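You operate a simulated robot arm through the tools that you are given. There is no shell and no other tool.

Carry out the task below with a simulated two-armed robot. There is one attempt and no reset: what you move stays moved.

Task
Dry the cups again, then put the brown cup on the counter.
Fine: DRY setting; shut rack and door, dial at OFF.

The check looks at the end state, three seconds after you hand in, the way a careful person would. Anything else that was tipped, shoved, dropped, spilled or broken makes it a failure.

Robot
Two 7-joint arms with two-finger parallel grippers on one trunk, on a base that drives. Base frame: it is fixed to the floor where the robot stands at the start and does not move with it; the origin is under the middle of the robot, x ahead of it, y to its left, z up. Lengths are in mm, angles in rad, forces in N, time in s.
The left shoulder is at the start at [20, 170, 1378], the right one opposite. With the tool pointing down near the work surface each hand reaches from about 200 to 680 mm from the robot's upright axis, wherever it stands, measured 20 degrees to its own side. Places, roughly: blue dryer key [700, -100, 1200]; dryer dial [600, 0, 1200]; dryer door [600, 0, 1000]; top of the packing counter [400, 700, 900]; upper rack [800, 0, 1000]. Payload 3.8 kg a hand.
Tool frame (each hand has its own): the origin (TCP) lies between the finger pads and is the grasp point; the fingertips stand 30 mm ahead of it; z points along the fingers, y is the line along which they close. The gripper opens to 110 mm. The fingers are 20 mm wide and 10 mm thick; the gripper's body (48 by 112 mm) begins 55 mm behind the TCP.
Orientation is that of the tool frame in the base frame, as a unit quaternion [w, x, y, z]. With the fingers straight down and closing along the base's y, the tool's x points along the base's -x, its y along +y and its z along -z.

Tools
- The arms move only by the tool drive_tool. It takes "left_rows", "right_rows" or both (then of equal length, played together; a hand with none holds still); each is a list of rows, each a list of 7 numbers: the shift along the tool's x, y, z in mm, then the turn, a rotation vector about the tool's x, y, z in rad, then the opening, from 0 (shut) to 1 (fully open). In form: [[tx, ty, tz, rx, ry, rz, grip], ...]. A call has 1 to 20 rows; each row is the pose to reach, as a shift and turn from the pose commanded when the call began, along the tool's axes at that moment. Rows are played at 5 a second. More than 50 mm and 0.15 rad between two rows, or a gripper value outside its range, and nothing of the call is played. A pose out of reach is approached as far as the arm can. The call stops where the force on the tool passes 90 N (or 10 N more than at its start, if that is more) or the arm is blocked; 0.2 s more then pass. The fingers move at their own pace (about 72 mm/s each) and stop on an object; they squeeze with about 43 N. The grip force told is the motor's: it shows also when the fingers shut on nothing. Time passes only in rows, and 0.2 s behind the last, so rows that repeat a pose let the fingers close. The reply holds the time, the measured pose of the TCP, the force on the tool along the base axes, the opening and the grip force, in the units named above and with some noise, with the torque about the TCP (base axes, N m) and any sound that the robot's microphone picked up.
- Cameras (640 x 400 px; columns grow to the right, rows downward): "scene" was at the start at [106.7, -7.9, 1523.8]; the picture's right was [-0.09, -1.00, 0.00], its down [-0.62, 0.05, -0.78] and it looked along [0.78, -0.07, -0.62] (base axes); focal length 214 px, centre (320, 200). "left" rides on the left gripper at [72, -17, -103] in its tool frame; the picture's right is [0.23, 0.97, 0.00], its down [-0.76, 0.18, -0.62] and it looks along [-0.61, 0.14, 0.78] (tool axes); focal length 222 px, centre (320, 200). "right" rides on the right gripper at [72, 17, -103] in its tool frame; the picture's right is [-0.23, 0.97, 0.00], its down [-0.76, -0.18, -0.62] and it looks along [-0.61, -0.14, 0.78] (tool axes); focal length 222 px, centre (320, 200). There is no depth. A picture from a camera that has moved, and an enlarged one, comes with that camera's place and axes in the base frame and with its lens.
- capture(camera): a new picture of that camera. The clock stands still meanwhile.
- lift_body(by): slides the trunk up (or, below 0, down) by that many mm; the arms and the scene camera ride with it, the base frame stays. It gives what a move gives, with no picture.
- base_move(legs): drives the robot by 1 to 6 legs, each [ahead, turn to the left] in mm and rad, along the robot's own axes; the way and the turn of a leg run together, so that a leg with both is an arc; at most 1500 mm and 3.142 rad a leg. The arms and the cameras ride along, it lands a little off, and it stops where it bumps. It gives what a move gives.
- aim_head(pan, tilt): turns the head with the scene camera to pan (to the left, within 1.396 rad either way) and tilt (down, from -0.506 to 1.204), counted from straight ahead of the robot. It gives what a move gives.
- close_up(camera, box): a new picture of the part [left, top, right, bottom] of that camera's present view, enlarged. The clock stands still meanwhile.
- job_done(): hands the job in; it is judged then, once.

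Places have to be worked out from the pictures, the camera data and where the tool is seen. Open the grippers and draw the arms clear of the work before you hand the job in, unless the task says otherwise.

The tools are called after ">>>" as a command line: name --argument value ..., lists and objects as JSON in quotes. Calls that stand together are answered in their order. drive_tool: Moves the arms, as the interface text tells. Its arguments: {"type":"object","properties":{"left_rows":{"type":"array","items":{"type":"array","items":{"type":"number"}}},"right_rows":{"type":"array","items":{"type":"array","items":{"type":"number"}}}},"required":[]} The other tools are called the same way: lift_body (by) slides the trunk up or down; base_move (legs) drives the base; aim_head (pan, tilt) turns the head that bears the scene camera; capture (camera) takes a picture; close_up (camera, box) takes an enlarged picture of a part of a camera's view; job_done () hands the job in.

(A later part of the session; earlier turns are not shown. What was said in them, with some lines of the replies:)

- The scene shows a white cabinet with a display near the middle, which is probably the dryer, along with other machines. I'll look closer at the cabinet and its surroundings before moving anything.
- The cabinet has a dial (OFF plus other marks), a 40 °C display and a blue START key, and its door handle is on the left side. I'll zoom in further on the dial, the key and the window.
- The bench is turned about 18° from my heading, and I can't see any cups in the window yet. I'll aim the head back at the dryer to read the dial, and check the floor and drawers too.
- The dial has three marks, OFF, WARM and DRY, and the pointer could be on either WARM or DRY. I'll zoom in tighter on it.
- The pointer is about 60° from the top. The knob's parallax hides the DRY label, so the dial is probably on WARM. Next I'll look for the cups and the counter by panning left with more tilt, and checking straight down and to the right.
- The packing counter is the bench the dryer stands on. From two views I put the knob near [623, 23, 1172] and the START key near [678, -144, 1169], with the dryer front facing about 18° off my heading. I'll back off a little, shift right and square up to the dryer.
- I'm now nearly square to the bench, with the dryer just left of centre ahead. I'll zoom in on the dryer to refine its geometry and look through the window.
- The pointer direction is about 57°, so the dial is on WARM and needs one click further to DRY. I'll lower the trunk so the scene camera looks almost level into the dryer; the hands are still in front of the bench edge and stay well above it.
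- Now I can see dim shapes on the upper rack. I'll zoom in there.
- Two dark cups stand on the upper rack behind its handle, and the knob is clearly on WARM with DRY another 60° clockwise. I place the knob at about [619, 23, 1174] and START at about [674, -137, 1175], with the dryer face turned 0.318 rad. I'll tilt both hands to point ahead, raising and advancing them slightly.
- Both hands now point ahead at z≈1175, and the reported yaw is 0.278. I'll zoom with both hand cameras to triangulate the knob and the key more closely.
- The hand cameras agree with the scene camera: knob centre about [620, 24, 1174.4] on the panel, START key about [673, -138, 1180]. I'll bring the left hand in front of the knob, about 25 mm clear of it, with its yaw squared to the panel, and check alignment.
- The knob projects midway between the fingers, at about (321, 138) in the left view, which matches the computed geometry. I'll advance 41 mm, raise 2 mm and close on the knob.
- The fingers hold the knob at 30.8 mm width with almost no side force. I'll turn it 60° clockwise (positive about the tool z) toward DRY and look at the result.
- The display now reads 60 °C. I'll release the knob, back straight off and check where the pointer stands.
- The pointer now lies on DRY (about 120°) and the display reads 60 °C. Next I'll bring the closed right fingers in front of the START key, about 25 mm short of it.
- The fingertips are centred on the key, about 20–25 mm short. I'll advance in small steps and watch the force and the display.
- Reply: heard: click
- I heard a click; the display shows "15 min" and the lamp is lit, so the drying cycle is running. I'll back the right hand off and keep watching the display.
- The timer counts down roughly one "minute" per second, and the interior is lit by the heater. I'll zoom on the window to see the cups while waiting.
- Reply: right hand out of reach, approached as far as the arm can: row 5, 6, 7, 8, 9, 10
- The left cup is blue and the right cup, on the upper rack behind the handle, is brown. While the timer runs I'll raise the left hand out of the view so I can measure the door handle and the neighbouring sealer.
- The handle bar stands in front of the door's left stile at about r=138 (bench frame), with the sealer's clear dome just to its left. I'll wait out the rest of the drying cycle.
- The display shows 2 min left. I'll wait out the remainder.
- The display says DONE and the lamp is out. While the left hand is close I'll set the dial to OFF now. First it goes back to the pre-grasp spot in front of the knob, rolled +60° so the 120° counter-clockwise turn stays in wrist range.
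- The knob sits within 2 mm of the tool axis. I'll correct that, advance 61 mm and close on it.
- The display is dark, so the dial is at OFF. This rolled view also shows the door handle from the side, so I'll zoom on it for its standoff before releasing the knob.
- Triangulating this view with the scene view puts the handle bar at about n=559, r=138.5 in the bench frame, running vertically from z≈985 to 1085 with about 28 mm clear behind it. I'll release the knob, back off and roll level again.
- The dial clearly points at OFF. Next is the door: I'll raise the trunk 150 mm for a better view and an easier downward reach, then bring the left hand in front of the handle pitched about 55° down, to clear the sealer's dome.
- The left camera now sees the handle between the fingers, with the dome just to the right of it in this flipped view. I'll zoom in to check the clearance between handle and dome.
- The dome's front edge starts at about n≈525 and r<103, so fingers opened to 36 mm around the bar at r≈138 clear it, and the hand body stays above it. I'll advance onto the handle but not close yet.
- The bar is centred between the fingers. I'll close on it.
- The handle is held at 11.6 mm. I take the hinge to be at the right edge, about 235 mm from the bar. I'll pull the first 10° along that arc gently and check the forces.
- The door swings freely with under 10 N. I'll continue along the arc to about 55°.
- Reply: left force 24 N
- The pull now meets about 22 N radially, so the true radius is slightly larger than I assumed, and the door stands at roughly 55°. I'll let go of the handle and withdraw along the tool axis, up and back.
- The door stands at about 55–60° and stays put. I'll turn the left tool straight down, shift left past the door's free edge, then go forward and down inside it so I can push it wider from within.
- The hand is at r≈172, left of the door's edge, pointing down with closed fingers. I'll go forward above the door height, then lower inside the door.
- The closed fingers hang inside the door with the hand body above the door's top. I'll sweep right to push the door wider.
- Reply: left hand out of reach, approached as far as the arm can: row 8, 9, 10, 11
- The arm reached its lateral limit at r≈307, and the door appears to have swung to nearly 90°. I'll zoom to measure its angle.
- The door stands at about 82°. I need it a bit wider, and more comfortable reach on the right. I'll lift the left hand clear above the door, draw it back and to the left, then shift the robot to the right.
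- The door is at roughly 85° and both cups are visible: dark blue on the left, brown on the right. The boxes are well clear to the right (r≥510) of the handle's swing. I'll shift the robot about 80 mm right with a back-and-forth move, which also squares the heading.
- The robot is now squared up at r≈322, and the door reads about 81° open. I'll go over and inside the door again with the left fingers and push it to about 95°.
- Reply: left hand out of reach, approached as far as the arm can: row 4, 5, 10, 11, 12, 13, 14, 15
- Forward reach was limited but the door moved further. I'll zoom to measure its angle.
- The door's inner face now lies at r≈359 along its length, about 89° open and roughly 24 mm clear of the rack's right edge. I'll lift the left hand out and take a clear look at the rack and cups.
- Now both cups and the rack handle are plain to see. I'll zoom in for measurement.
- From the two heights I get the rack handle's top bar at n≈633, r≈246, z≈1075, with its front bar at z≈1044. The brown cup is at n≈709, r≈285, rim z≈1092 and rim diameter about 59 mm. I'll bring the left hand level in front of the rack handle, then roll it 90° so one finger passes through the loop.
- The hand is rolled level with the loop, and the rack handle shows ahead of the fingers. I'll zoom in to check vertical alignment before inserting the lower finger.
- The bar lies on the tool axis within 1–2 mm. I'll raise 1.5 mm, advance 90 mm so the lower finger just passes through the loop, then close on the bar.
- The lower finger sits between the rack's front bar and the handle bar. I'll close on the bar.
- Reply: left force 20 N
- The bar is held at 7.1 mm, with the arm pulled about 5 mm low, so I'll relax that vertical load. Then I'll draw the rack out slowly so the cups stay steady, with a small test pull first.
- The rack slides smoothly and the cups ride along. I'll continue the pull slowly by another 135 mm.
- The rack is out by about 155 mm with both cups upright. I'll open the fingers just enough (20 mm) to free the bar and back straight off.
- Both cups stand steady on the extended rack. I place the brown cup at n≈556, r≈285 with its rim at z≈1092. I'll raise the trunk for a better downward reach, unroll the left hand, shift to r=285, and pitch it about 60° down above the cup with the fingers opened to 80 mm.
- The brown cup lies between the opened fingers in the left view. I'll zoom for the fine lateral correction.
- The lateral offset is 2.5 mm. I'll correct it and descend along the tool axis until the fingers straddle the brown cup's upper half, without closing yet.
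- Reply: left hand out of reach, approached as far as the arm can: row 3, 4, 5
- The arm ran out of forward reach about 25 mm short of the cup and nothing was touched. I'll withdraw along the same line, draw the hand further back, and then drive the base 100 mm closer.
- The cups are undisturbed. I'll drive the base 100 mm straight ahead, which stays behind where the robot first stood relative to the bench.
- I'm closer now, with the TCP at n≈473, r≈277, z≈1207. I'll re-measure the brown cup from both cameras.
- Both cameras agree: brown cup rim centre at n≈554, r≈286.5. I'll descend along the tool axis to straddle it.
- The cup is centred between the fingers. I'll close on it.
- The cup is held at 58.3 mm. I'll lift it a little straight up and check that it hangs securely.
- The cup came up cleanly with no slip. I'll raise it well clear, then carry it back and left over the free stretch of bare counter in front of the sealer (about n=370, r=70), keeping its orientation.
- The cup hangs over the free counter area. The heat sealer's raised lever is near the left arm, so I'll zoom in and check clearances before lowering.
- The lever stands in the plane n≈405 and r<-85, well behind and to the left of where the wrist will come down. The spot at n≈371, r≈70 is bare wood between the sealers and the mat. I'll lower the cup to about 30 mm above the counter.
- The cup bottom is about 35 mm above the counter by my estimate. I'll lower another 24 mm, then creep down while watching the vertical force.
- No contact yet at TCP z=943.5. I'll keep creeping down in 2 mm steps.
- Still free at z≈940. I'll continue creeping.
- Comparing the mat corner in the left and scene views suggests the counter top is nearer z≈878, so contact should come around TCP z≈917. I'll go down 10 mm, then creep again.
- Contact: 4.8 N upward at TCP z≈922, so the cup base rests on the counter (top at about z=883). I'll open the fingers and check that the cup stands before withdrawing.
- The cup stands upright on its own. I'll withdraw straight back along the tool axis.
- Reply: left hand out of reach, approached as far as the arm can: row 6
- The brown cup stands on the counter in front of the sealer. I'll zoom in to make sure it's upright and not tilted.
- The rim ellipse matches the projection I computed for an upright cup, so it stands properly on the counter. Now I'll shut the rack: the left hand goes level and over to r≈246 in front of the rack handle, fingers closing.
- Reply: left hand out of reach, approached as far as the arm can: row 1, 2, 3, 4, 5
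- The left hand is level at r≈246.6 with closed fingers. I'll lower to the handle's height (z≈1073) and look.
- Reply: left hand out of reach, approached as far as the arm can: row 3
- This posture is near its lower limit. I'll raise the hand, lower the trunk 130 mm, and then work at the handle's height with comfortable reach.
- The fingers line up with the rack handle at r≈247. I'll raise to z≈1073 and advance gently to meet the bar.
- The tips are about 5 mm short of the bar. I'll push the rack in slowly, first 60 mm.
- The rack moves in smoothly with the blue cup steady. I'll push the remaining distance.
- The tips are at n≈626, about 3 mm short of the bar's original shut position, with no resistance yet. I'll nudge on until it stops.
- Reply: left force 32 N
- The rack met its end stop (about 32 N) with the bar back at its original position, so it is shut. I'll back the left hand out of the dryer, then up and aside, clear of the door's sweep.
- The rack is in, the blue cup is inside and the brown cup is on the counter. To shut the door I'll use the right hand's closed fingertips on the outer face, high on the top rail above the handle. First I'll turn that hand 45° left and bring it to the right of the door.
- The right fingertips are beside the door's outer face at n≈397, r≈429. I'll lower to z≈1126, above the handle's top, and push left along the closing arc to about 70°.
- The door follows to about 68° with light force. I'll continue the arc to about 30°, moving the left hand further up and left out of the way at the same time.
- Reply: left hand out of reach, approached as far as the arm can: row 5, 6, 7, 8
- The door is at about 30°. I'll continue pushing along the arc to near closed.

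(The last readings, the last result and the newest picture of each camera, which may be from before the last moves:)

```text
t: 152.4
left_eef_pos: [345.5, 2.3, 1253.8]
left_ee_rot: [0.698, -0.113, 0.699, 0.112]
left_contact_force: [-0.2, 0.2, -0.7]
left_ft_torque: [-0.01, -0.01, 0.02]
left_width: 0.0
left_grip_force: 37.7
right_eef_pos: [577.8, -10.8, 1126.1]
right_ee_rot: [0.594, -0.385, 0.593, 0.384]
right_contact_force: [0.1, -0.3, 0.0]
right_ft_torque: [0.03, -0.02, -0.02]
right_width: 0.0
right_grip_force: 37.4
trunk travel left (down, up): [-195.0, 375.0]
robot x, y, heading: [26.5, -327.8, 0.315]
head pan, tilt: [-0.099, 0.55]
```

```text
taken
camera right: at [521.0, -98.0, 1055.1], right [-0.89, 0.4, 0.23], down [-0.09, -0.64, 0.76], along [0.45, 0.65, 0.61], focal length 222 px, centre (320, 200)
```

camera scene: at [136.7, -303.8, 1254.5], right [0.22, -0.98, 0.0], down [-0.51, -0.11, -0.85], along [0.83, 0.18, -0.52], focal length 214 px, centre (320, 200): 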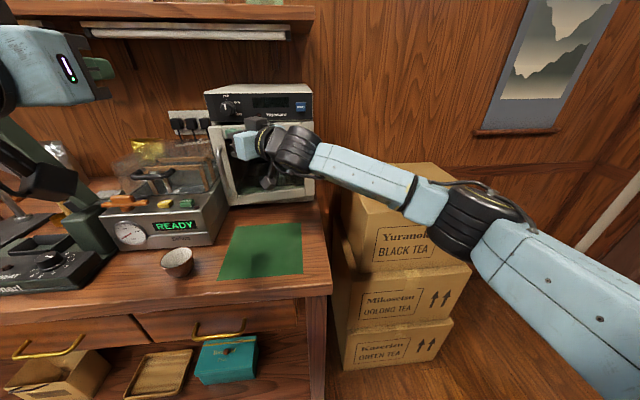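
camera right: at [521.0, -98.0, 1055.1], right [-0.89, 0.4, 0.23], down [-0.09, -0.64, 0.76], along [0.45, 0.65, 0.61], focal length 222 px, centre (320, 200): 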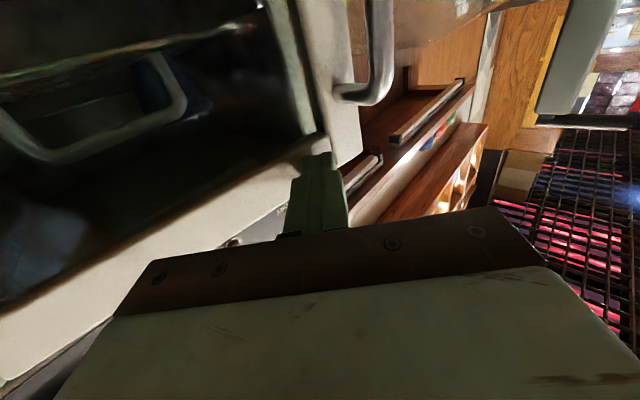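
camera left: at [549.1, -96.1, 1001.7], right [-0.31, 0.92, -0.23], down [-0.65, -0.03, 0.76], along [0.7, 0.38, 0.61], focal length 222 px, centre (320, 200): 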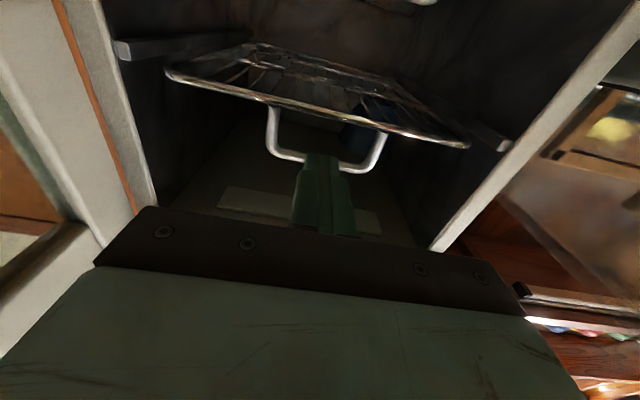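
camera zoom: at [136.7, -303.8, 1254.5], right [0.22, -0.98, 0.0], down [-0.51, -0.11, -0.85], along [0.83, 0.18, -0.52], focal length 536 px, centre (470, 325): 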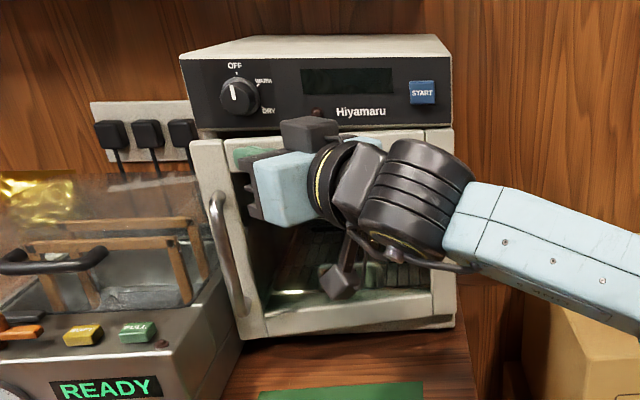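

The door is within a few degrees of shut. I'll push straight toward the dryer in small steps until it seats.

>>> drive_tool --right_rows '[[0, -2.9, 2.7, 0, 0, 0, 0], [0, -5.9, 5.4, 0, 0, 0, 0], [0, -8.8, 8.1, 0, 0, 0, 0], [0, -11.1, 10.1, 0, 0, 0, 0]]'

>>> drive_tool --right_rows '[[0, -1.5, 1.35, 0, 0, 0, 0], [0, -2.9, 2.7, 0, 0, 0, 0]]'

>>> close_up --camera "scene" --box '[180, 70, 340, 230]'

```text
t: 153.4
left_eef_pos: [346.0, 1.8, 1254.1]
left_ee_rot: [0.698, -0.113, 0.699, 0.112]
left_contact_force: [0.3, -0.5, -0.3]
left_ft_torque: [0.01, -0.01, -0.01]
left_width: 0.2
left_grip_force: 37.9
right_eef_pos: [593.9, -7.5, 1127.1]
right_ee_rot: [0.594, -0.384, 0.594, 0.384]
right_contact_force: [-0.1, 0.9, 0.4]
right_ft_torque: [-0.03, 0.0, -0.01]
right_width: 0.1
right_grip_force: 37.7
trunk travel left (down, up): [-195.0, 375.0]
robot x, y, heading: [28.0, -325.9, 0.315]
head pan, tilt: [-0.099, 0.55]
```

```text
t: 154.0
left_eef_pos: [345.0, 2.8, 1253.6]
left_ee_rot: [0.698, -0.112, 0.699, 0.112]
left_contact_force: [0.6, 1.2, 0.4]
left_ft_torque: [0.03, -0.02, -0.02]
left_width: 0.1
left_grip_force: 37.9
right_eef_pos: [596.6, -6.7, 1125.2]
right_ee_rot: [0.594, -0.384, 0.594, 0.383]
right_contact_force: [0.0, 0.2, 0.6]
right_ft_torque: [-0.01, 0.01, 0.0]
right_width: 0.0
right_grip_force: 38.6
trunk travel left (down, up): [-195.0, 375.0]
robot x, y, heading: [32.0, -326.7, 0.318]
head pan, tilt: [-0.099, 0.55]
```

```text
2.50 times, centred on (260, 150) of scene
camera zoom: at [136.7, -303.9, 1254.5], right [0.22, -0.98, 0.0], down [-0.51, -0.11, -0.85], along [0.83, 0.18, -0.52], focal length 536 px, centre (470, 325)
```

zoom: 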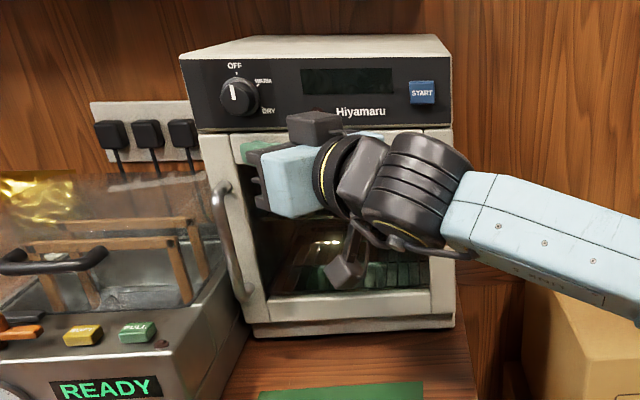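

The tip is about at the closed face position with no resistance yet. I'll keep nudging in 2 mm steps.

>>> drive_tool --right_rows '[[0, -1.5, 1.35, 0, 0, 0, 0], [0, -2.2, 2, 0, 0, 0, 0]]'

>>> drive_tool --right_rows '[[0, -1.5, 1.35, 0, 0, 0, 0], [0, -2.2, 2, 0, 0, 0, 0]]'

>>> close_up --camera "right" --box '[200, 60, 440, 240]'

>>> close_up --camera "scene" --box '[180, 70, 340, 230]'

```text
t: 154.6
left_eef_pos: [345.0, 1.5, 1253.4]
left_ee_rot: [0.698, -0.112, 0.699, 0.112]
left_contact_force: [1.0, 0.2, -0.8]
left_ft_torque: [-0.01, -0.01, -0.01]
left_width: 0.1
left_grip_force: 37.5
right_eef_pos: [599.7, -4.7, 1125.0]
right_ee_rot: [0.594, -0.384, 0.594, 0.384]
right_contact_force: [0.5, -0.1, -0.5]
right_ft_torque: [0.0, -0.01, 0.0]
right_width: 0.1
right_grip_force: 37.6
trunk travel left (down, up): [-195.0, 375.0]
robot x, y, heading: [28.2, -327.7, 0.315]
head pan, tilt: [-0.099, 0.55]
```

```text
t: 155.2
left_eef_pos: [344.9, 1.2, 1254.5]
left_ee_rot: [0.698, -0.113, 0.698, 0.112]
left_contact_force: [0.2, 0.5, -0.1]
left_ft_torque: [0.02, 0.01, -0.01]
left_width: 0.2
left_grip_force: 37.2
right_eef_pos: [602.5, -3.8, 1126.4]
right_ee_rot: [0.594, -0.384, 0.594, 0.384]
right_contact_force: [-0.7, -0.3, -0.8]
right_ft_torque: [-0.02, 0.02, 0.03]
right_width: 0.1
right_grip_force: 37.9
trunk travel left (down, up): [-195.0, 375.0]
robot x, y, heading: [30.8, -327.6, 0.315]
head pan, tilt: [-0.099, 0.55]
```

```text
2.22 times, centred on (320, 150) of right
camera zoom: at [544.6, -91.7, 1056.1], right [-0.89, 0.4, 0.23], down [-0.09, -0.64, 0.76], along [0.45, 0.65, 0.61], focal length 494 px, centre (320, 311)
```

zoom: 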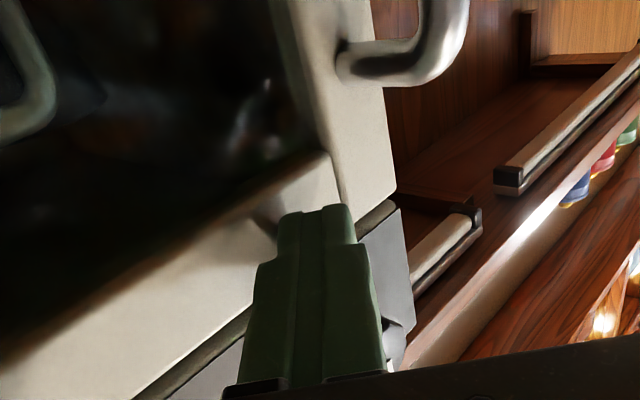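

```text
2.50 times, centred on (260, 150) of scene
camera zoom: at [136.7, -303.9, 1254.5], right [0.22, -0.98, 0.0], down [-0.51, -0.11, -0.85], along [0.83, 0.18, -0.52], focal length 536 px, centre (470, 325)
```

zoom: 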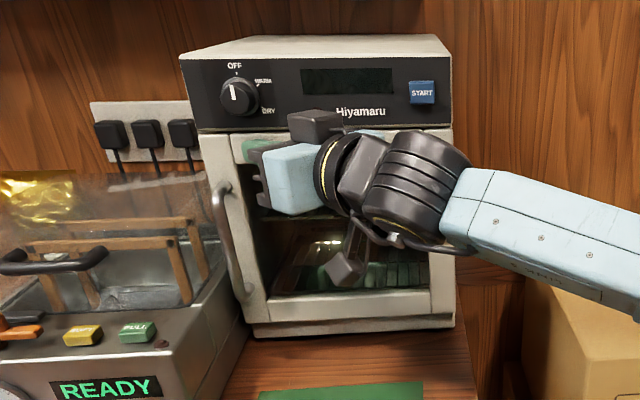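

The door looks almost flush. I'll keep nudging until I feel it seat.

>>> drive_tool --right_rows '[[0, -1.5, 1.35, 0, 0, 0, 0], [0, -2.9, 2.7, 0, 0, 0, 0]]'

>>> drive_tool --right_rows '[[0, -1.5, 1.35, 0, 0, 0, 0], [0, -2.2, 2, 0, 0, 0, 0]]'

>>> close_up --camera "right" --box '[200, 60, 440, 240]'

```text
t: 155.8
left_eef_pos: [345.5, 2.0, 1253.7]
left_ee_rot: [0.698, -0.112, 0.699, 0.112]
left_contact_force: [0.8, -0.3, -0.3]
left_ft_torque: [0.02, 0.0, 0.03]
left_width: 0.0
left_grip_force: 37.6
right_eef_pos: [605.6, -1.8, 1126.0]
right_ee_rot: [0.594, -0.384, 0.593, 0.384]
right_contact_force: [0.1, -0.8, -0.1]
right_ft_torque: [0.04, -0.01, 0.02]
right_width: 0.0
right_grip_force: 38.1
trunk travel left (down, up): [-195.0, 375.0]
robot x, y, heading: [27.2, -328.6, 0.318]
head pan, tilt: [-0.099, 0.55]
```

```text
t: 156.4
left_eef_pos: [343.5, 0.5, 1254.2]
left_ee_rot: [0.698, -0.113, 0.698, 0.113]
left_contact_force: [-0.5, -0.5, 0.0]
left_ft_torque: [0.02, 0.01, 0.04]
left_width: 0.1
left_grip_force: 37.5
right_eef_pos: [608.0, -3.4, 1125.7]
right_ee_rot: [0.593, -0.384, 0.593, 0.385]
right_contact_force: [-11.9, -10.1, -6.1]
right_ft_torque: [-0.17, 0.13, 0.08]
right_width: 0.2
right_grip_force: 37.5
trunk travel left (down, up): [-195.0, 375.0]
robot x, y, heading: [31.2, -327.5, 0.316]
head pan, tilt: [-0.099, 0.55]
```

```text
2.22 times, centred on (320, 150) of right
camera zoom: at [550.2, -90.0, 1056.1], right [-0.89, 0.4, 0.23], down [-0.09, -0.64, 0.76], along [0.45, 0.66, 0.61], focal length 494 px, centre (320, 311)
```

zoom: 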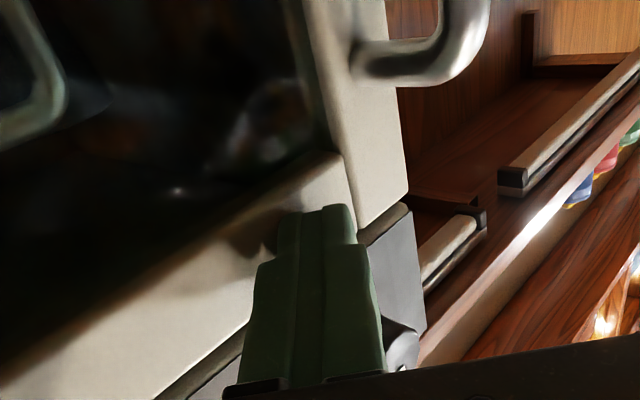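

There is about 15 N of resistance now, so the door appears seated. I'll give one more small push, then back off and inspect.

>>> drive_tool --right_rows '[[0, -0.7, 0.7, 0, 0, 0, 0], [0, -1.5, 1.35, 0, 0, 0, 0]]'

>>> drive_tool --right_rows '[[0, 4, -4, 0, 0, 0, 0], [0, 8, -20, 0, 0, 0, 0], [0, 5, -50, 0, 0, 0, 0], [0, 0, -85, 0, 0, 0, 0], [0, 0, -120, 0, 0, 0, 0], [0, 0, -155, 0, 0, 0, 0], [0, 0, -190, 0, 0, 0, 0]]'

>>> capture --camera "scene"

>>> close_up --camera "scene" --box '[180, 70, 340, 230]'

```text
t: 157.0
left_eef_pos: [343.0, 0.4, 1255.8]
left_ee_rot: [0.698, -0.112, 0.698, 0.113]
left_contact_force: [0.8, 0.3, 0.4]
left_ft_torque: [0.0, 0.0, 0.01]
left_width: 0.0
left_grip_force: 37.8
right_eef_pos: [608.4, -3.3, 1126.8]
right_ee_rot: [0.594, -0.385, 0.593, 0.385]
right_contact_force: [-24.8, -18.3, -12.1]
right_ft_torque: [-0.3, 0.28, 0.24]
right_width: 0.0
right_grip_force: 37.6
trunk travel left (down, up): [-195.0, 375.0]
robot x, y, heading: [28.2, -324.0, 0.316]
head pan, tilt: [-0.099, 0.55]
```

```text
t: 158.6
left_eef_pos: [345.2, 1.4, 1254.3]
left_ee_rot: [0.698, -0.113, 0.698, 0.113]
left_contact_force: [0.7, 0.5, -0.1]
left_ft_torque: [0.01, 0.03, -0.01]
left_width: 0.2
left_grip_force: 38.0
right_eef_pos: [531.9, -175.5, 1128.7]
right_ee_rot: [0.594, -0.384, 0.594, 0.383]
right_contact_force: [-0.8, -0.6, 0.7]
right_ft_torque: [0.01, -0.01, 0.0]
right_width: 0.0
right_grip_force: 37.6
trunk travel left (down, up): [-195.0, 375.0]
robot x, y, heading: [28.2, -330.0, 0.317]
head pan, tilt: [-0.099, 0.55]
```

```text
taken
camera scene: at [136.5, -304.6, 1254.6], right [0.22, -0.98, 0.0], down [-0.51, -0.11, -0.85], along [0.83, 0.18, -0.52], focal length 214 px, centre (320, 200)
```

scene: 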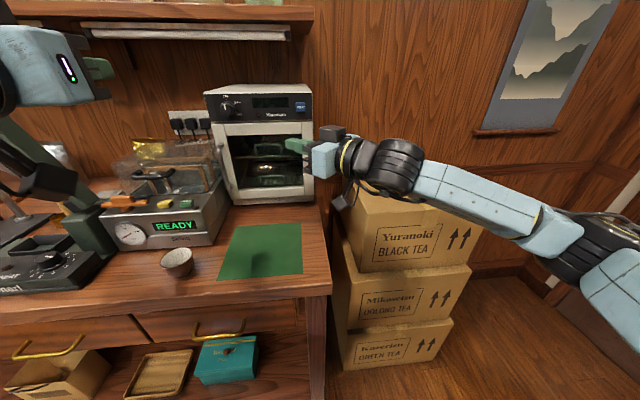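

```text
2.50 times, centred on (260, 150) of scene
camera zoom: at [136.5, -304.6, 1254.6], right [0.22, -0.98, 0.0], down [-0.51, -0.11, -0.85], along [0.83, 0.18, -0.52], focal length 536 px, centre (470, 325)
```

zoom: 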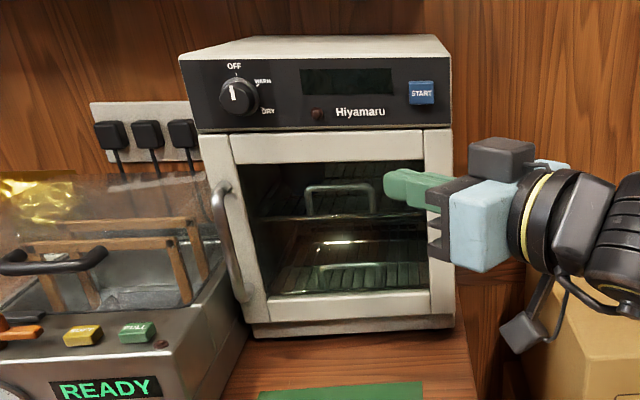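

The door looks shut and the dial reads OFF. I'll draw the right hand further away and zoom in on the door edges to be sure it's fully closed.

>>> drive_tool --right_rows '[[-15, 0, -30, 0, 0, 0, 0], [-35, -10, -65, 0, 0, 0, 0.2], [-60, -25, -100, 0, 0, 0, 0.5], [-85, -40, -130, 0, 0, 0, 0.8], [-110, -60, -150, 0, 0, 0, 1]]'

>>> aim_head --pan 0.1 --tilt 0.45

>>> capture --camera "scene"

>>> close_up --camera "scene" --box '[230, 100, 350, 230]'

```text
t: 159.8
left_eef_pos: [345.6, 1.9, 1254.8]
left_ee_rot: [0.698, -0.113, 0.698, 0.113]
left_contact_force: [-0.8, -0.5, -0.6]
left_ft_torque: [0.03, -0.02, -0.03]
left_width: 0.0
left_grip_force: 37.4
right_eef_pos: [526.3, -337.6, 1236.0]
right_ee_rot: [0.594, -0.384, 0.594, 0.384]
right_contact_force: [-0.3, 0.5, 0.5]
right_ft_torque: [-0.01, -0.02, -0.01]
right_width: 109.8
right_grip_force: 0.1
trunk travel left (down, up): [-195.0, 375.0]
robot x, y, heading: [30.3, -327.9, 0.32]
head pan, tilt: [-0.099, 0.55]
```

```text
t: 160.5
left_eef_pos: [344.8, 1.3, 1253.8]
left_ee_rot: [0.697, -0.113, 0.699, 0.112]
left_contact_force: [-0.4, -0.8, -0.1]
left_ft_torque: [0.03, -0.01, 0.01]
left_width: 0.0
left_grip_force: 38.0
right_eef_pos: [526.5, -336.9, 1235.9]
right_ee_rot: [0.594, -0.384, 0.594, 0.383]
right_contact_force: [0.1, 0.1, 0.1]
right_ft_torque: [0.01, 0.04, -0.03]
right_width: 109.8
right_grip_force: 0.1
trunk travel left (down, up): [-195.0, 375.0]
robot x, y, heading: [27.1, -326.2, 0.319]
head pan, tilt: [0.099, 0.45]
```

```text
taken
camera scene: at [133.1, -286.2, 1263.5], right [0.4, -0.91, 0.0], down [-0.4, -0.18, -0.9], along [0.82, 0.36, -0.44], focal length 214 px, centre (320, 200)
```

scene: 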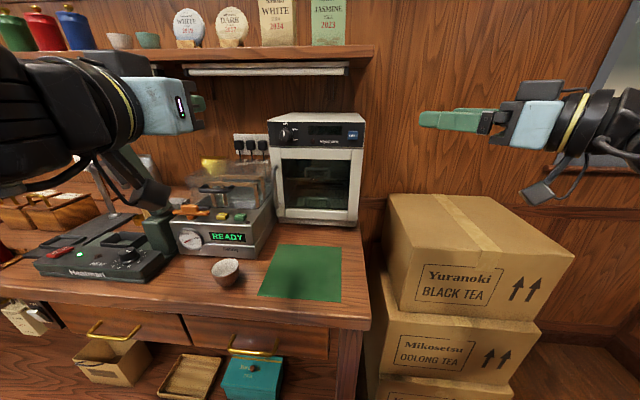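

```text
3.08 times, centred on (290, 165) of scene
camera zoom: at [133.1, -286.2, 1263.5], right [0.4, -0.91, 0.0], down [-0.4, -0.18, -0.9], along [0.82, 0.36, -0.44], focal length 660 px, centre (412, 308)
```

zoom: 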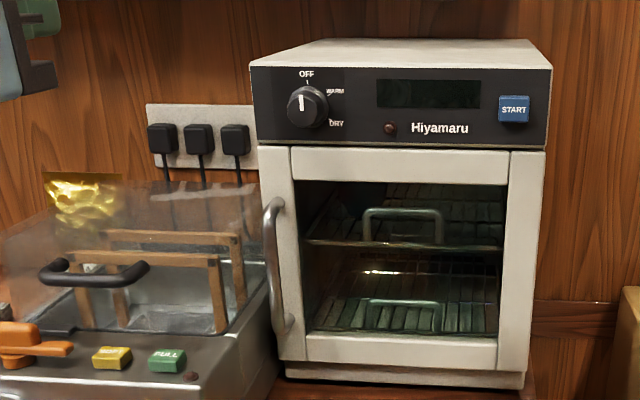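

The door looks flush in this view. I'll zoom tighter on its left edge, top gap and dial for a final check of closure.

>>> close_up --camera "scene" --box '[262, 130, 302, 225]'

>>> close_up --camera "scene" --box '[264, 112, 310, 142]'

>>> close_up --camera "scene" --box '[190, 240, 260, 300]'

>>> close_up --camera "scene" --box '[280, 150, 360, 215]'

```text
4.21 times, centred on (282, 178) of scene
camera zoom: at [133.1, -286.2, 1263.5], right [0.4, -0.91, 0.0], down [-0.4, -0.18, -0.9], along [0.82, 0.36, -0.44], focal length 903 px, centre (480, 295)
```

zoom: 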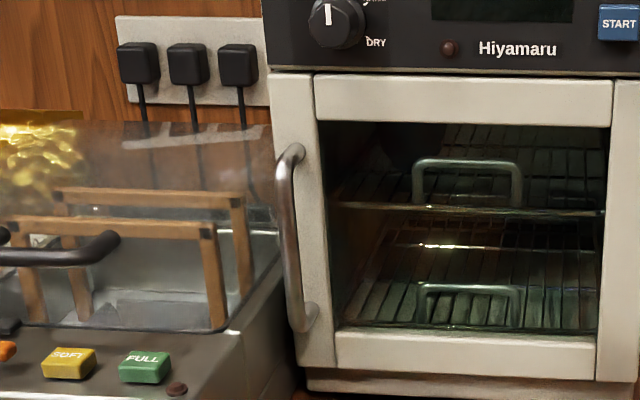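

```text
13.33 times, centred on (287, 127) of scene
camera zoom: at [133.1, -286.2, 1263.5], right [0.4, -0.91, 0.0], down [-0.4, -0.18, -0.9], along [0.82, 0.36, -0.44], focal length 2860 px, centre (760, 1173)
```

zoom: 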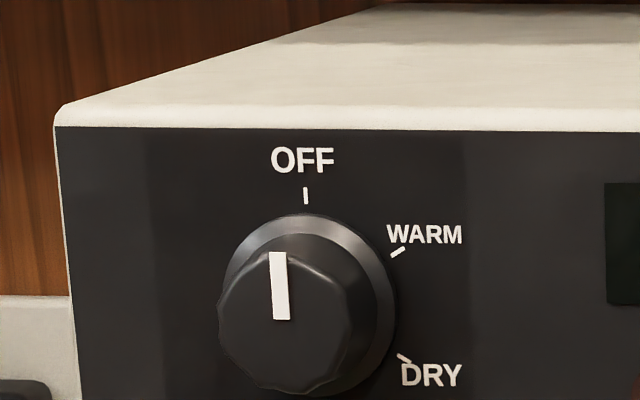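

```text
6.67 times, centred on (225, 270) of scene
camera zoom: at [133.1, -286.2, 1263.5], right [0.4, -0.91, 0.0], down [-0.4, -0.18, -0.9], along [0.82, 0.36, -0.44], focal length 1430 px, centre (953, -267)
```

zoom: 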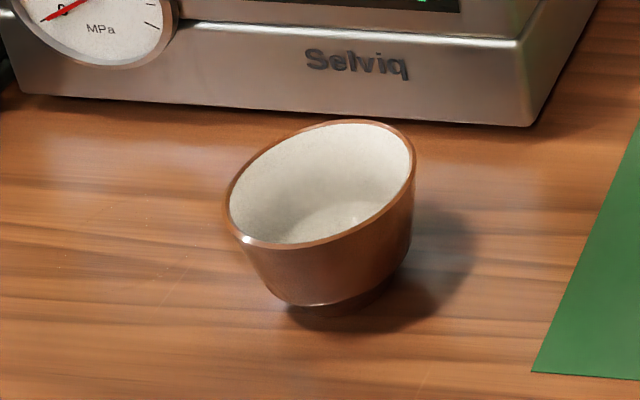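

```text
6.15 times, centred on (320, 182) of scene
camera zoom: at [133.1, -286.2, 1263.5], right [0.4, -0.91, 0.0], down [-0.4, -0.18, -0.9], along [0.82, 0.36, -0.44], focal length 1320 px, centre (320, 308)
```

zoom: 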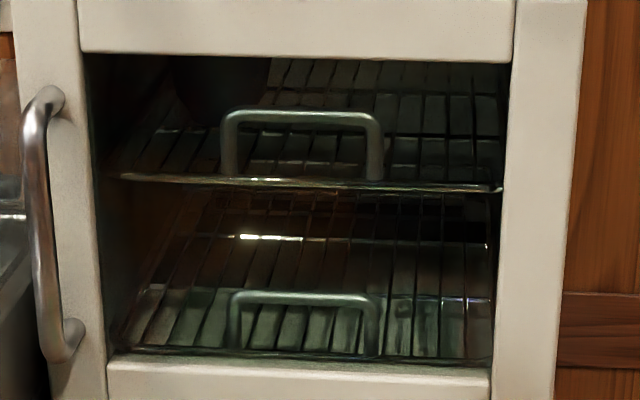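

The dial points exactly at OFF, the door is flush, the rack is home with the blue cup inside, and the brown cup stands upright on the counter. I'll open the left gripper and back the robot away from the bench.

>>> drive_tool --left_rows '[[0, 0, 0, 0, 0, 0, 0.5], [0, 0, 0, 0, 0, 0, 1], [0, 0, 0, 0, 0, 0, 1]]' --right_rows '[[0, 0, 0, 0, 0, 0, 1], [0, 0, 0, 0, 0, 0, 1], [0, 0, 0, 0, 0, 0, 1]]'

>>> base_move --legs '[[-250, 0]]'

>>> aim_head --pan 0.15 --tilt 0.4

>>> capture --camera "scene"

>>> close_up --camera "scene" --box '[180, 120, 380, 280]'

```text
t: 161.3
left_eef_pos: [345.4, 2.5, 1252.5]
left_ee_rot: [0.697, -0.113, 0.699, 0.112]
left_contact_force: [-1.1, 0.2, -0.8]
left_ft_torque: [0.02, 0.01, 0.01]
left_width: 109.0
left_grip_force: 0.7
right_eef_pos: [527.1, -337.6, 1234.9]
right_ee_rot: [0.594, -0.384, 0.594, 0.384]
right_contact_force: [0.0, 0.7, 0.1]
right_ft_torque: [0.02, 0.02, 0.0]
right_width: 110.2
right_grip_force: 0.1
trunk travel left (down, up): [-195.0, 375.0]
robot x, y, heading: [30.0, -331.1, 0.32]
head pan, tilt: [0.099, 0.45]
```

```text
t: 163.1
left_eef_pos: [112.2, -74.3, 1254.2]
left_ee_rot: [0.698, -0.113, 0.698, 0.113]
left_contact_force: [-0.7, 0.4, 0.4]
left_ft_torque: [0.02, 0.03, -0.01]
left_width: 110.2
left_grip_force: 0.1
right_eef_pos: [294.9, -412.2, 1234.7]
right_ee_rot: [0.595, -0.384, 0.593, 0.384]
right_contact_force: [-0.5, -0.5, 0.1]
right_ft_torque: [0.0, -0.01, -0.02]
right_width: 110.2
right_grip_force: 0.0
trunk travel left (down, up): [-195.0, 375.0]
robot x, y, heading: [-203.9, -406.6, 0.318]
head pan, tilt: [0.099, 0.45]
```

```text
t: 163.7
left_eef_pos: [112.6, -74.1, 1253.8]
left_ee_rot: [0.698, -0.112, 0.698, 0.112]
left_contact_force: [0.3, -0.2, 0.4]
left_ft_torque: [0.0, 0.03, -0.03]
left_width: 110.0
left_grip_force: 0.2
right_eef_pos: [295.6, -412.9, 1234.6]
right_ee_rot: [0.594, -0.383, 0.594, 0.384]
right_contact_force: [0.6, 0.2, 0.1]
right_ft_torque: [-0.01, 0.0, 0.01]
right_width: 110.2
right_grip_force: 0.1
trunk travel left (down, up): [-195.0, 375.0]
robot x, y, heading: [-201.5, -403.9, 0.315]
head pan, tilt: [0.15, 0.4]
```

```text
taken
camera scene: at [-99.6, -357.5, 1268.2], right [0.45, -0.89, 0.0], down [-0.35, -0.18, -0.92], along [0.82, 0.42, -0.39], focal length 214 px, centre (320, 200)
```

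scene: 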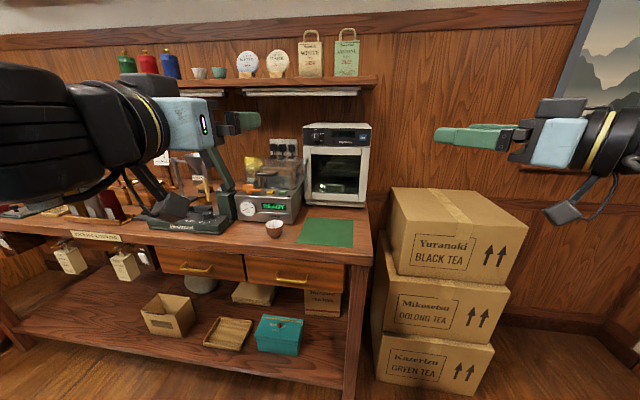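

```text
2.50 times, centred on (280, 200) of scene
camera zoom: at [-99.6, -357.5, 1268.2], right [0.45, -0.89, 0.0], down [-0.35, -0.18, -0.92], along [0.82, 0.42, -0.39], focal length 536 px, centre (420, 200)
```

zoom: 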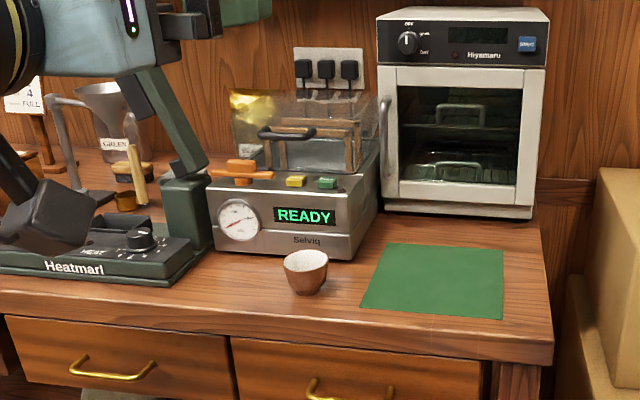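

The arms are clear and everything else looks undisturbed. I'll take one last close look at the dryer and the shelf items.

>>> close_up --camera "scene" --box '[298, 120, 374, 212]'

>>> close_up --camera "scene" --box '[306, 150, 364, 196]'

```text
4.35 times, centred on (336, 166) of scene
camera zoom: at [-99.6, -357.5, 1268.2], right [0.45, -0.89, 0.0], down [-0.35, -0.18, -0.92], along [0.82, 0.42, -0.39], focal length 932 px, centre (250, 348)
```

zoom: 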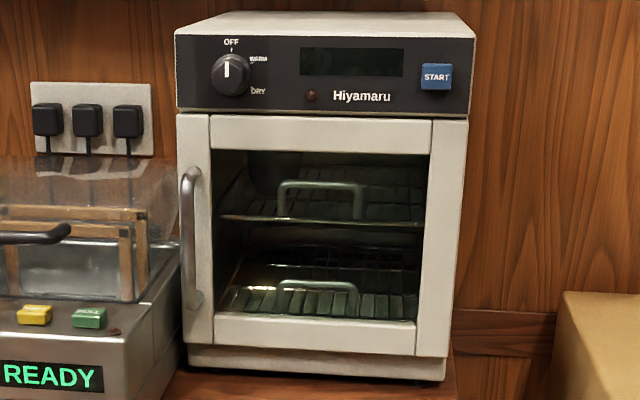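

```text
8.70 times, centred on (335, 173) of scene
camera zoom: at [-99.6, -357.5, 1268.2], right [0.45, -0.89, 0.0], down [-0.35, -0.18, -0.92], along [0.82, 0.42, -0.39], focal length 1865 px, centre (190, 435)
```

zoom: 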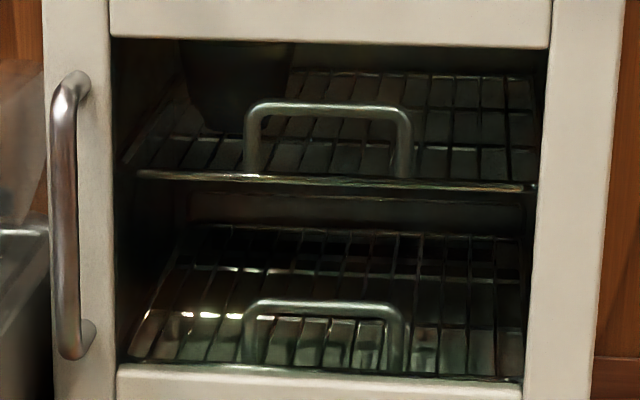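

The door is flush, the rack is in with the blue cup standing on it, and the dial is at OFF after a completed DRY cycle. The brown cup stands on the counter and both open grippers are clear, so I'm handing the job in.

>>> job_done

```text
The job is handed in.
```

The cups have been dried again and the brown cup is standing upright on the packing counter, on bare wood in front of the vacuum sealer. The job is handed in; no verdict has come back.

- **Drying:** the dial was on WARM at the start, so I turned it to DRY, which set 60 °C. I pressed START and let the 15 min cycle run until the display read DONE.
- **Dryer:** the upper rack is pushed back to its stop, with the blue cup still on it. The door is shut and the dial is at OFF.
- **Surroundings:** the last pictures show nothing else tipped or moved. Both grippers are open and the robot is backed away from the bench.
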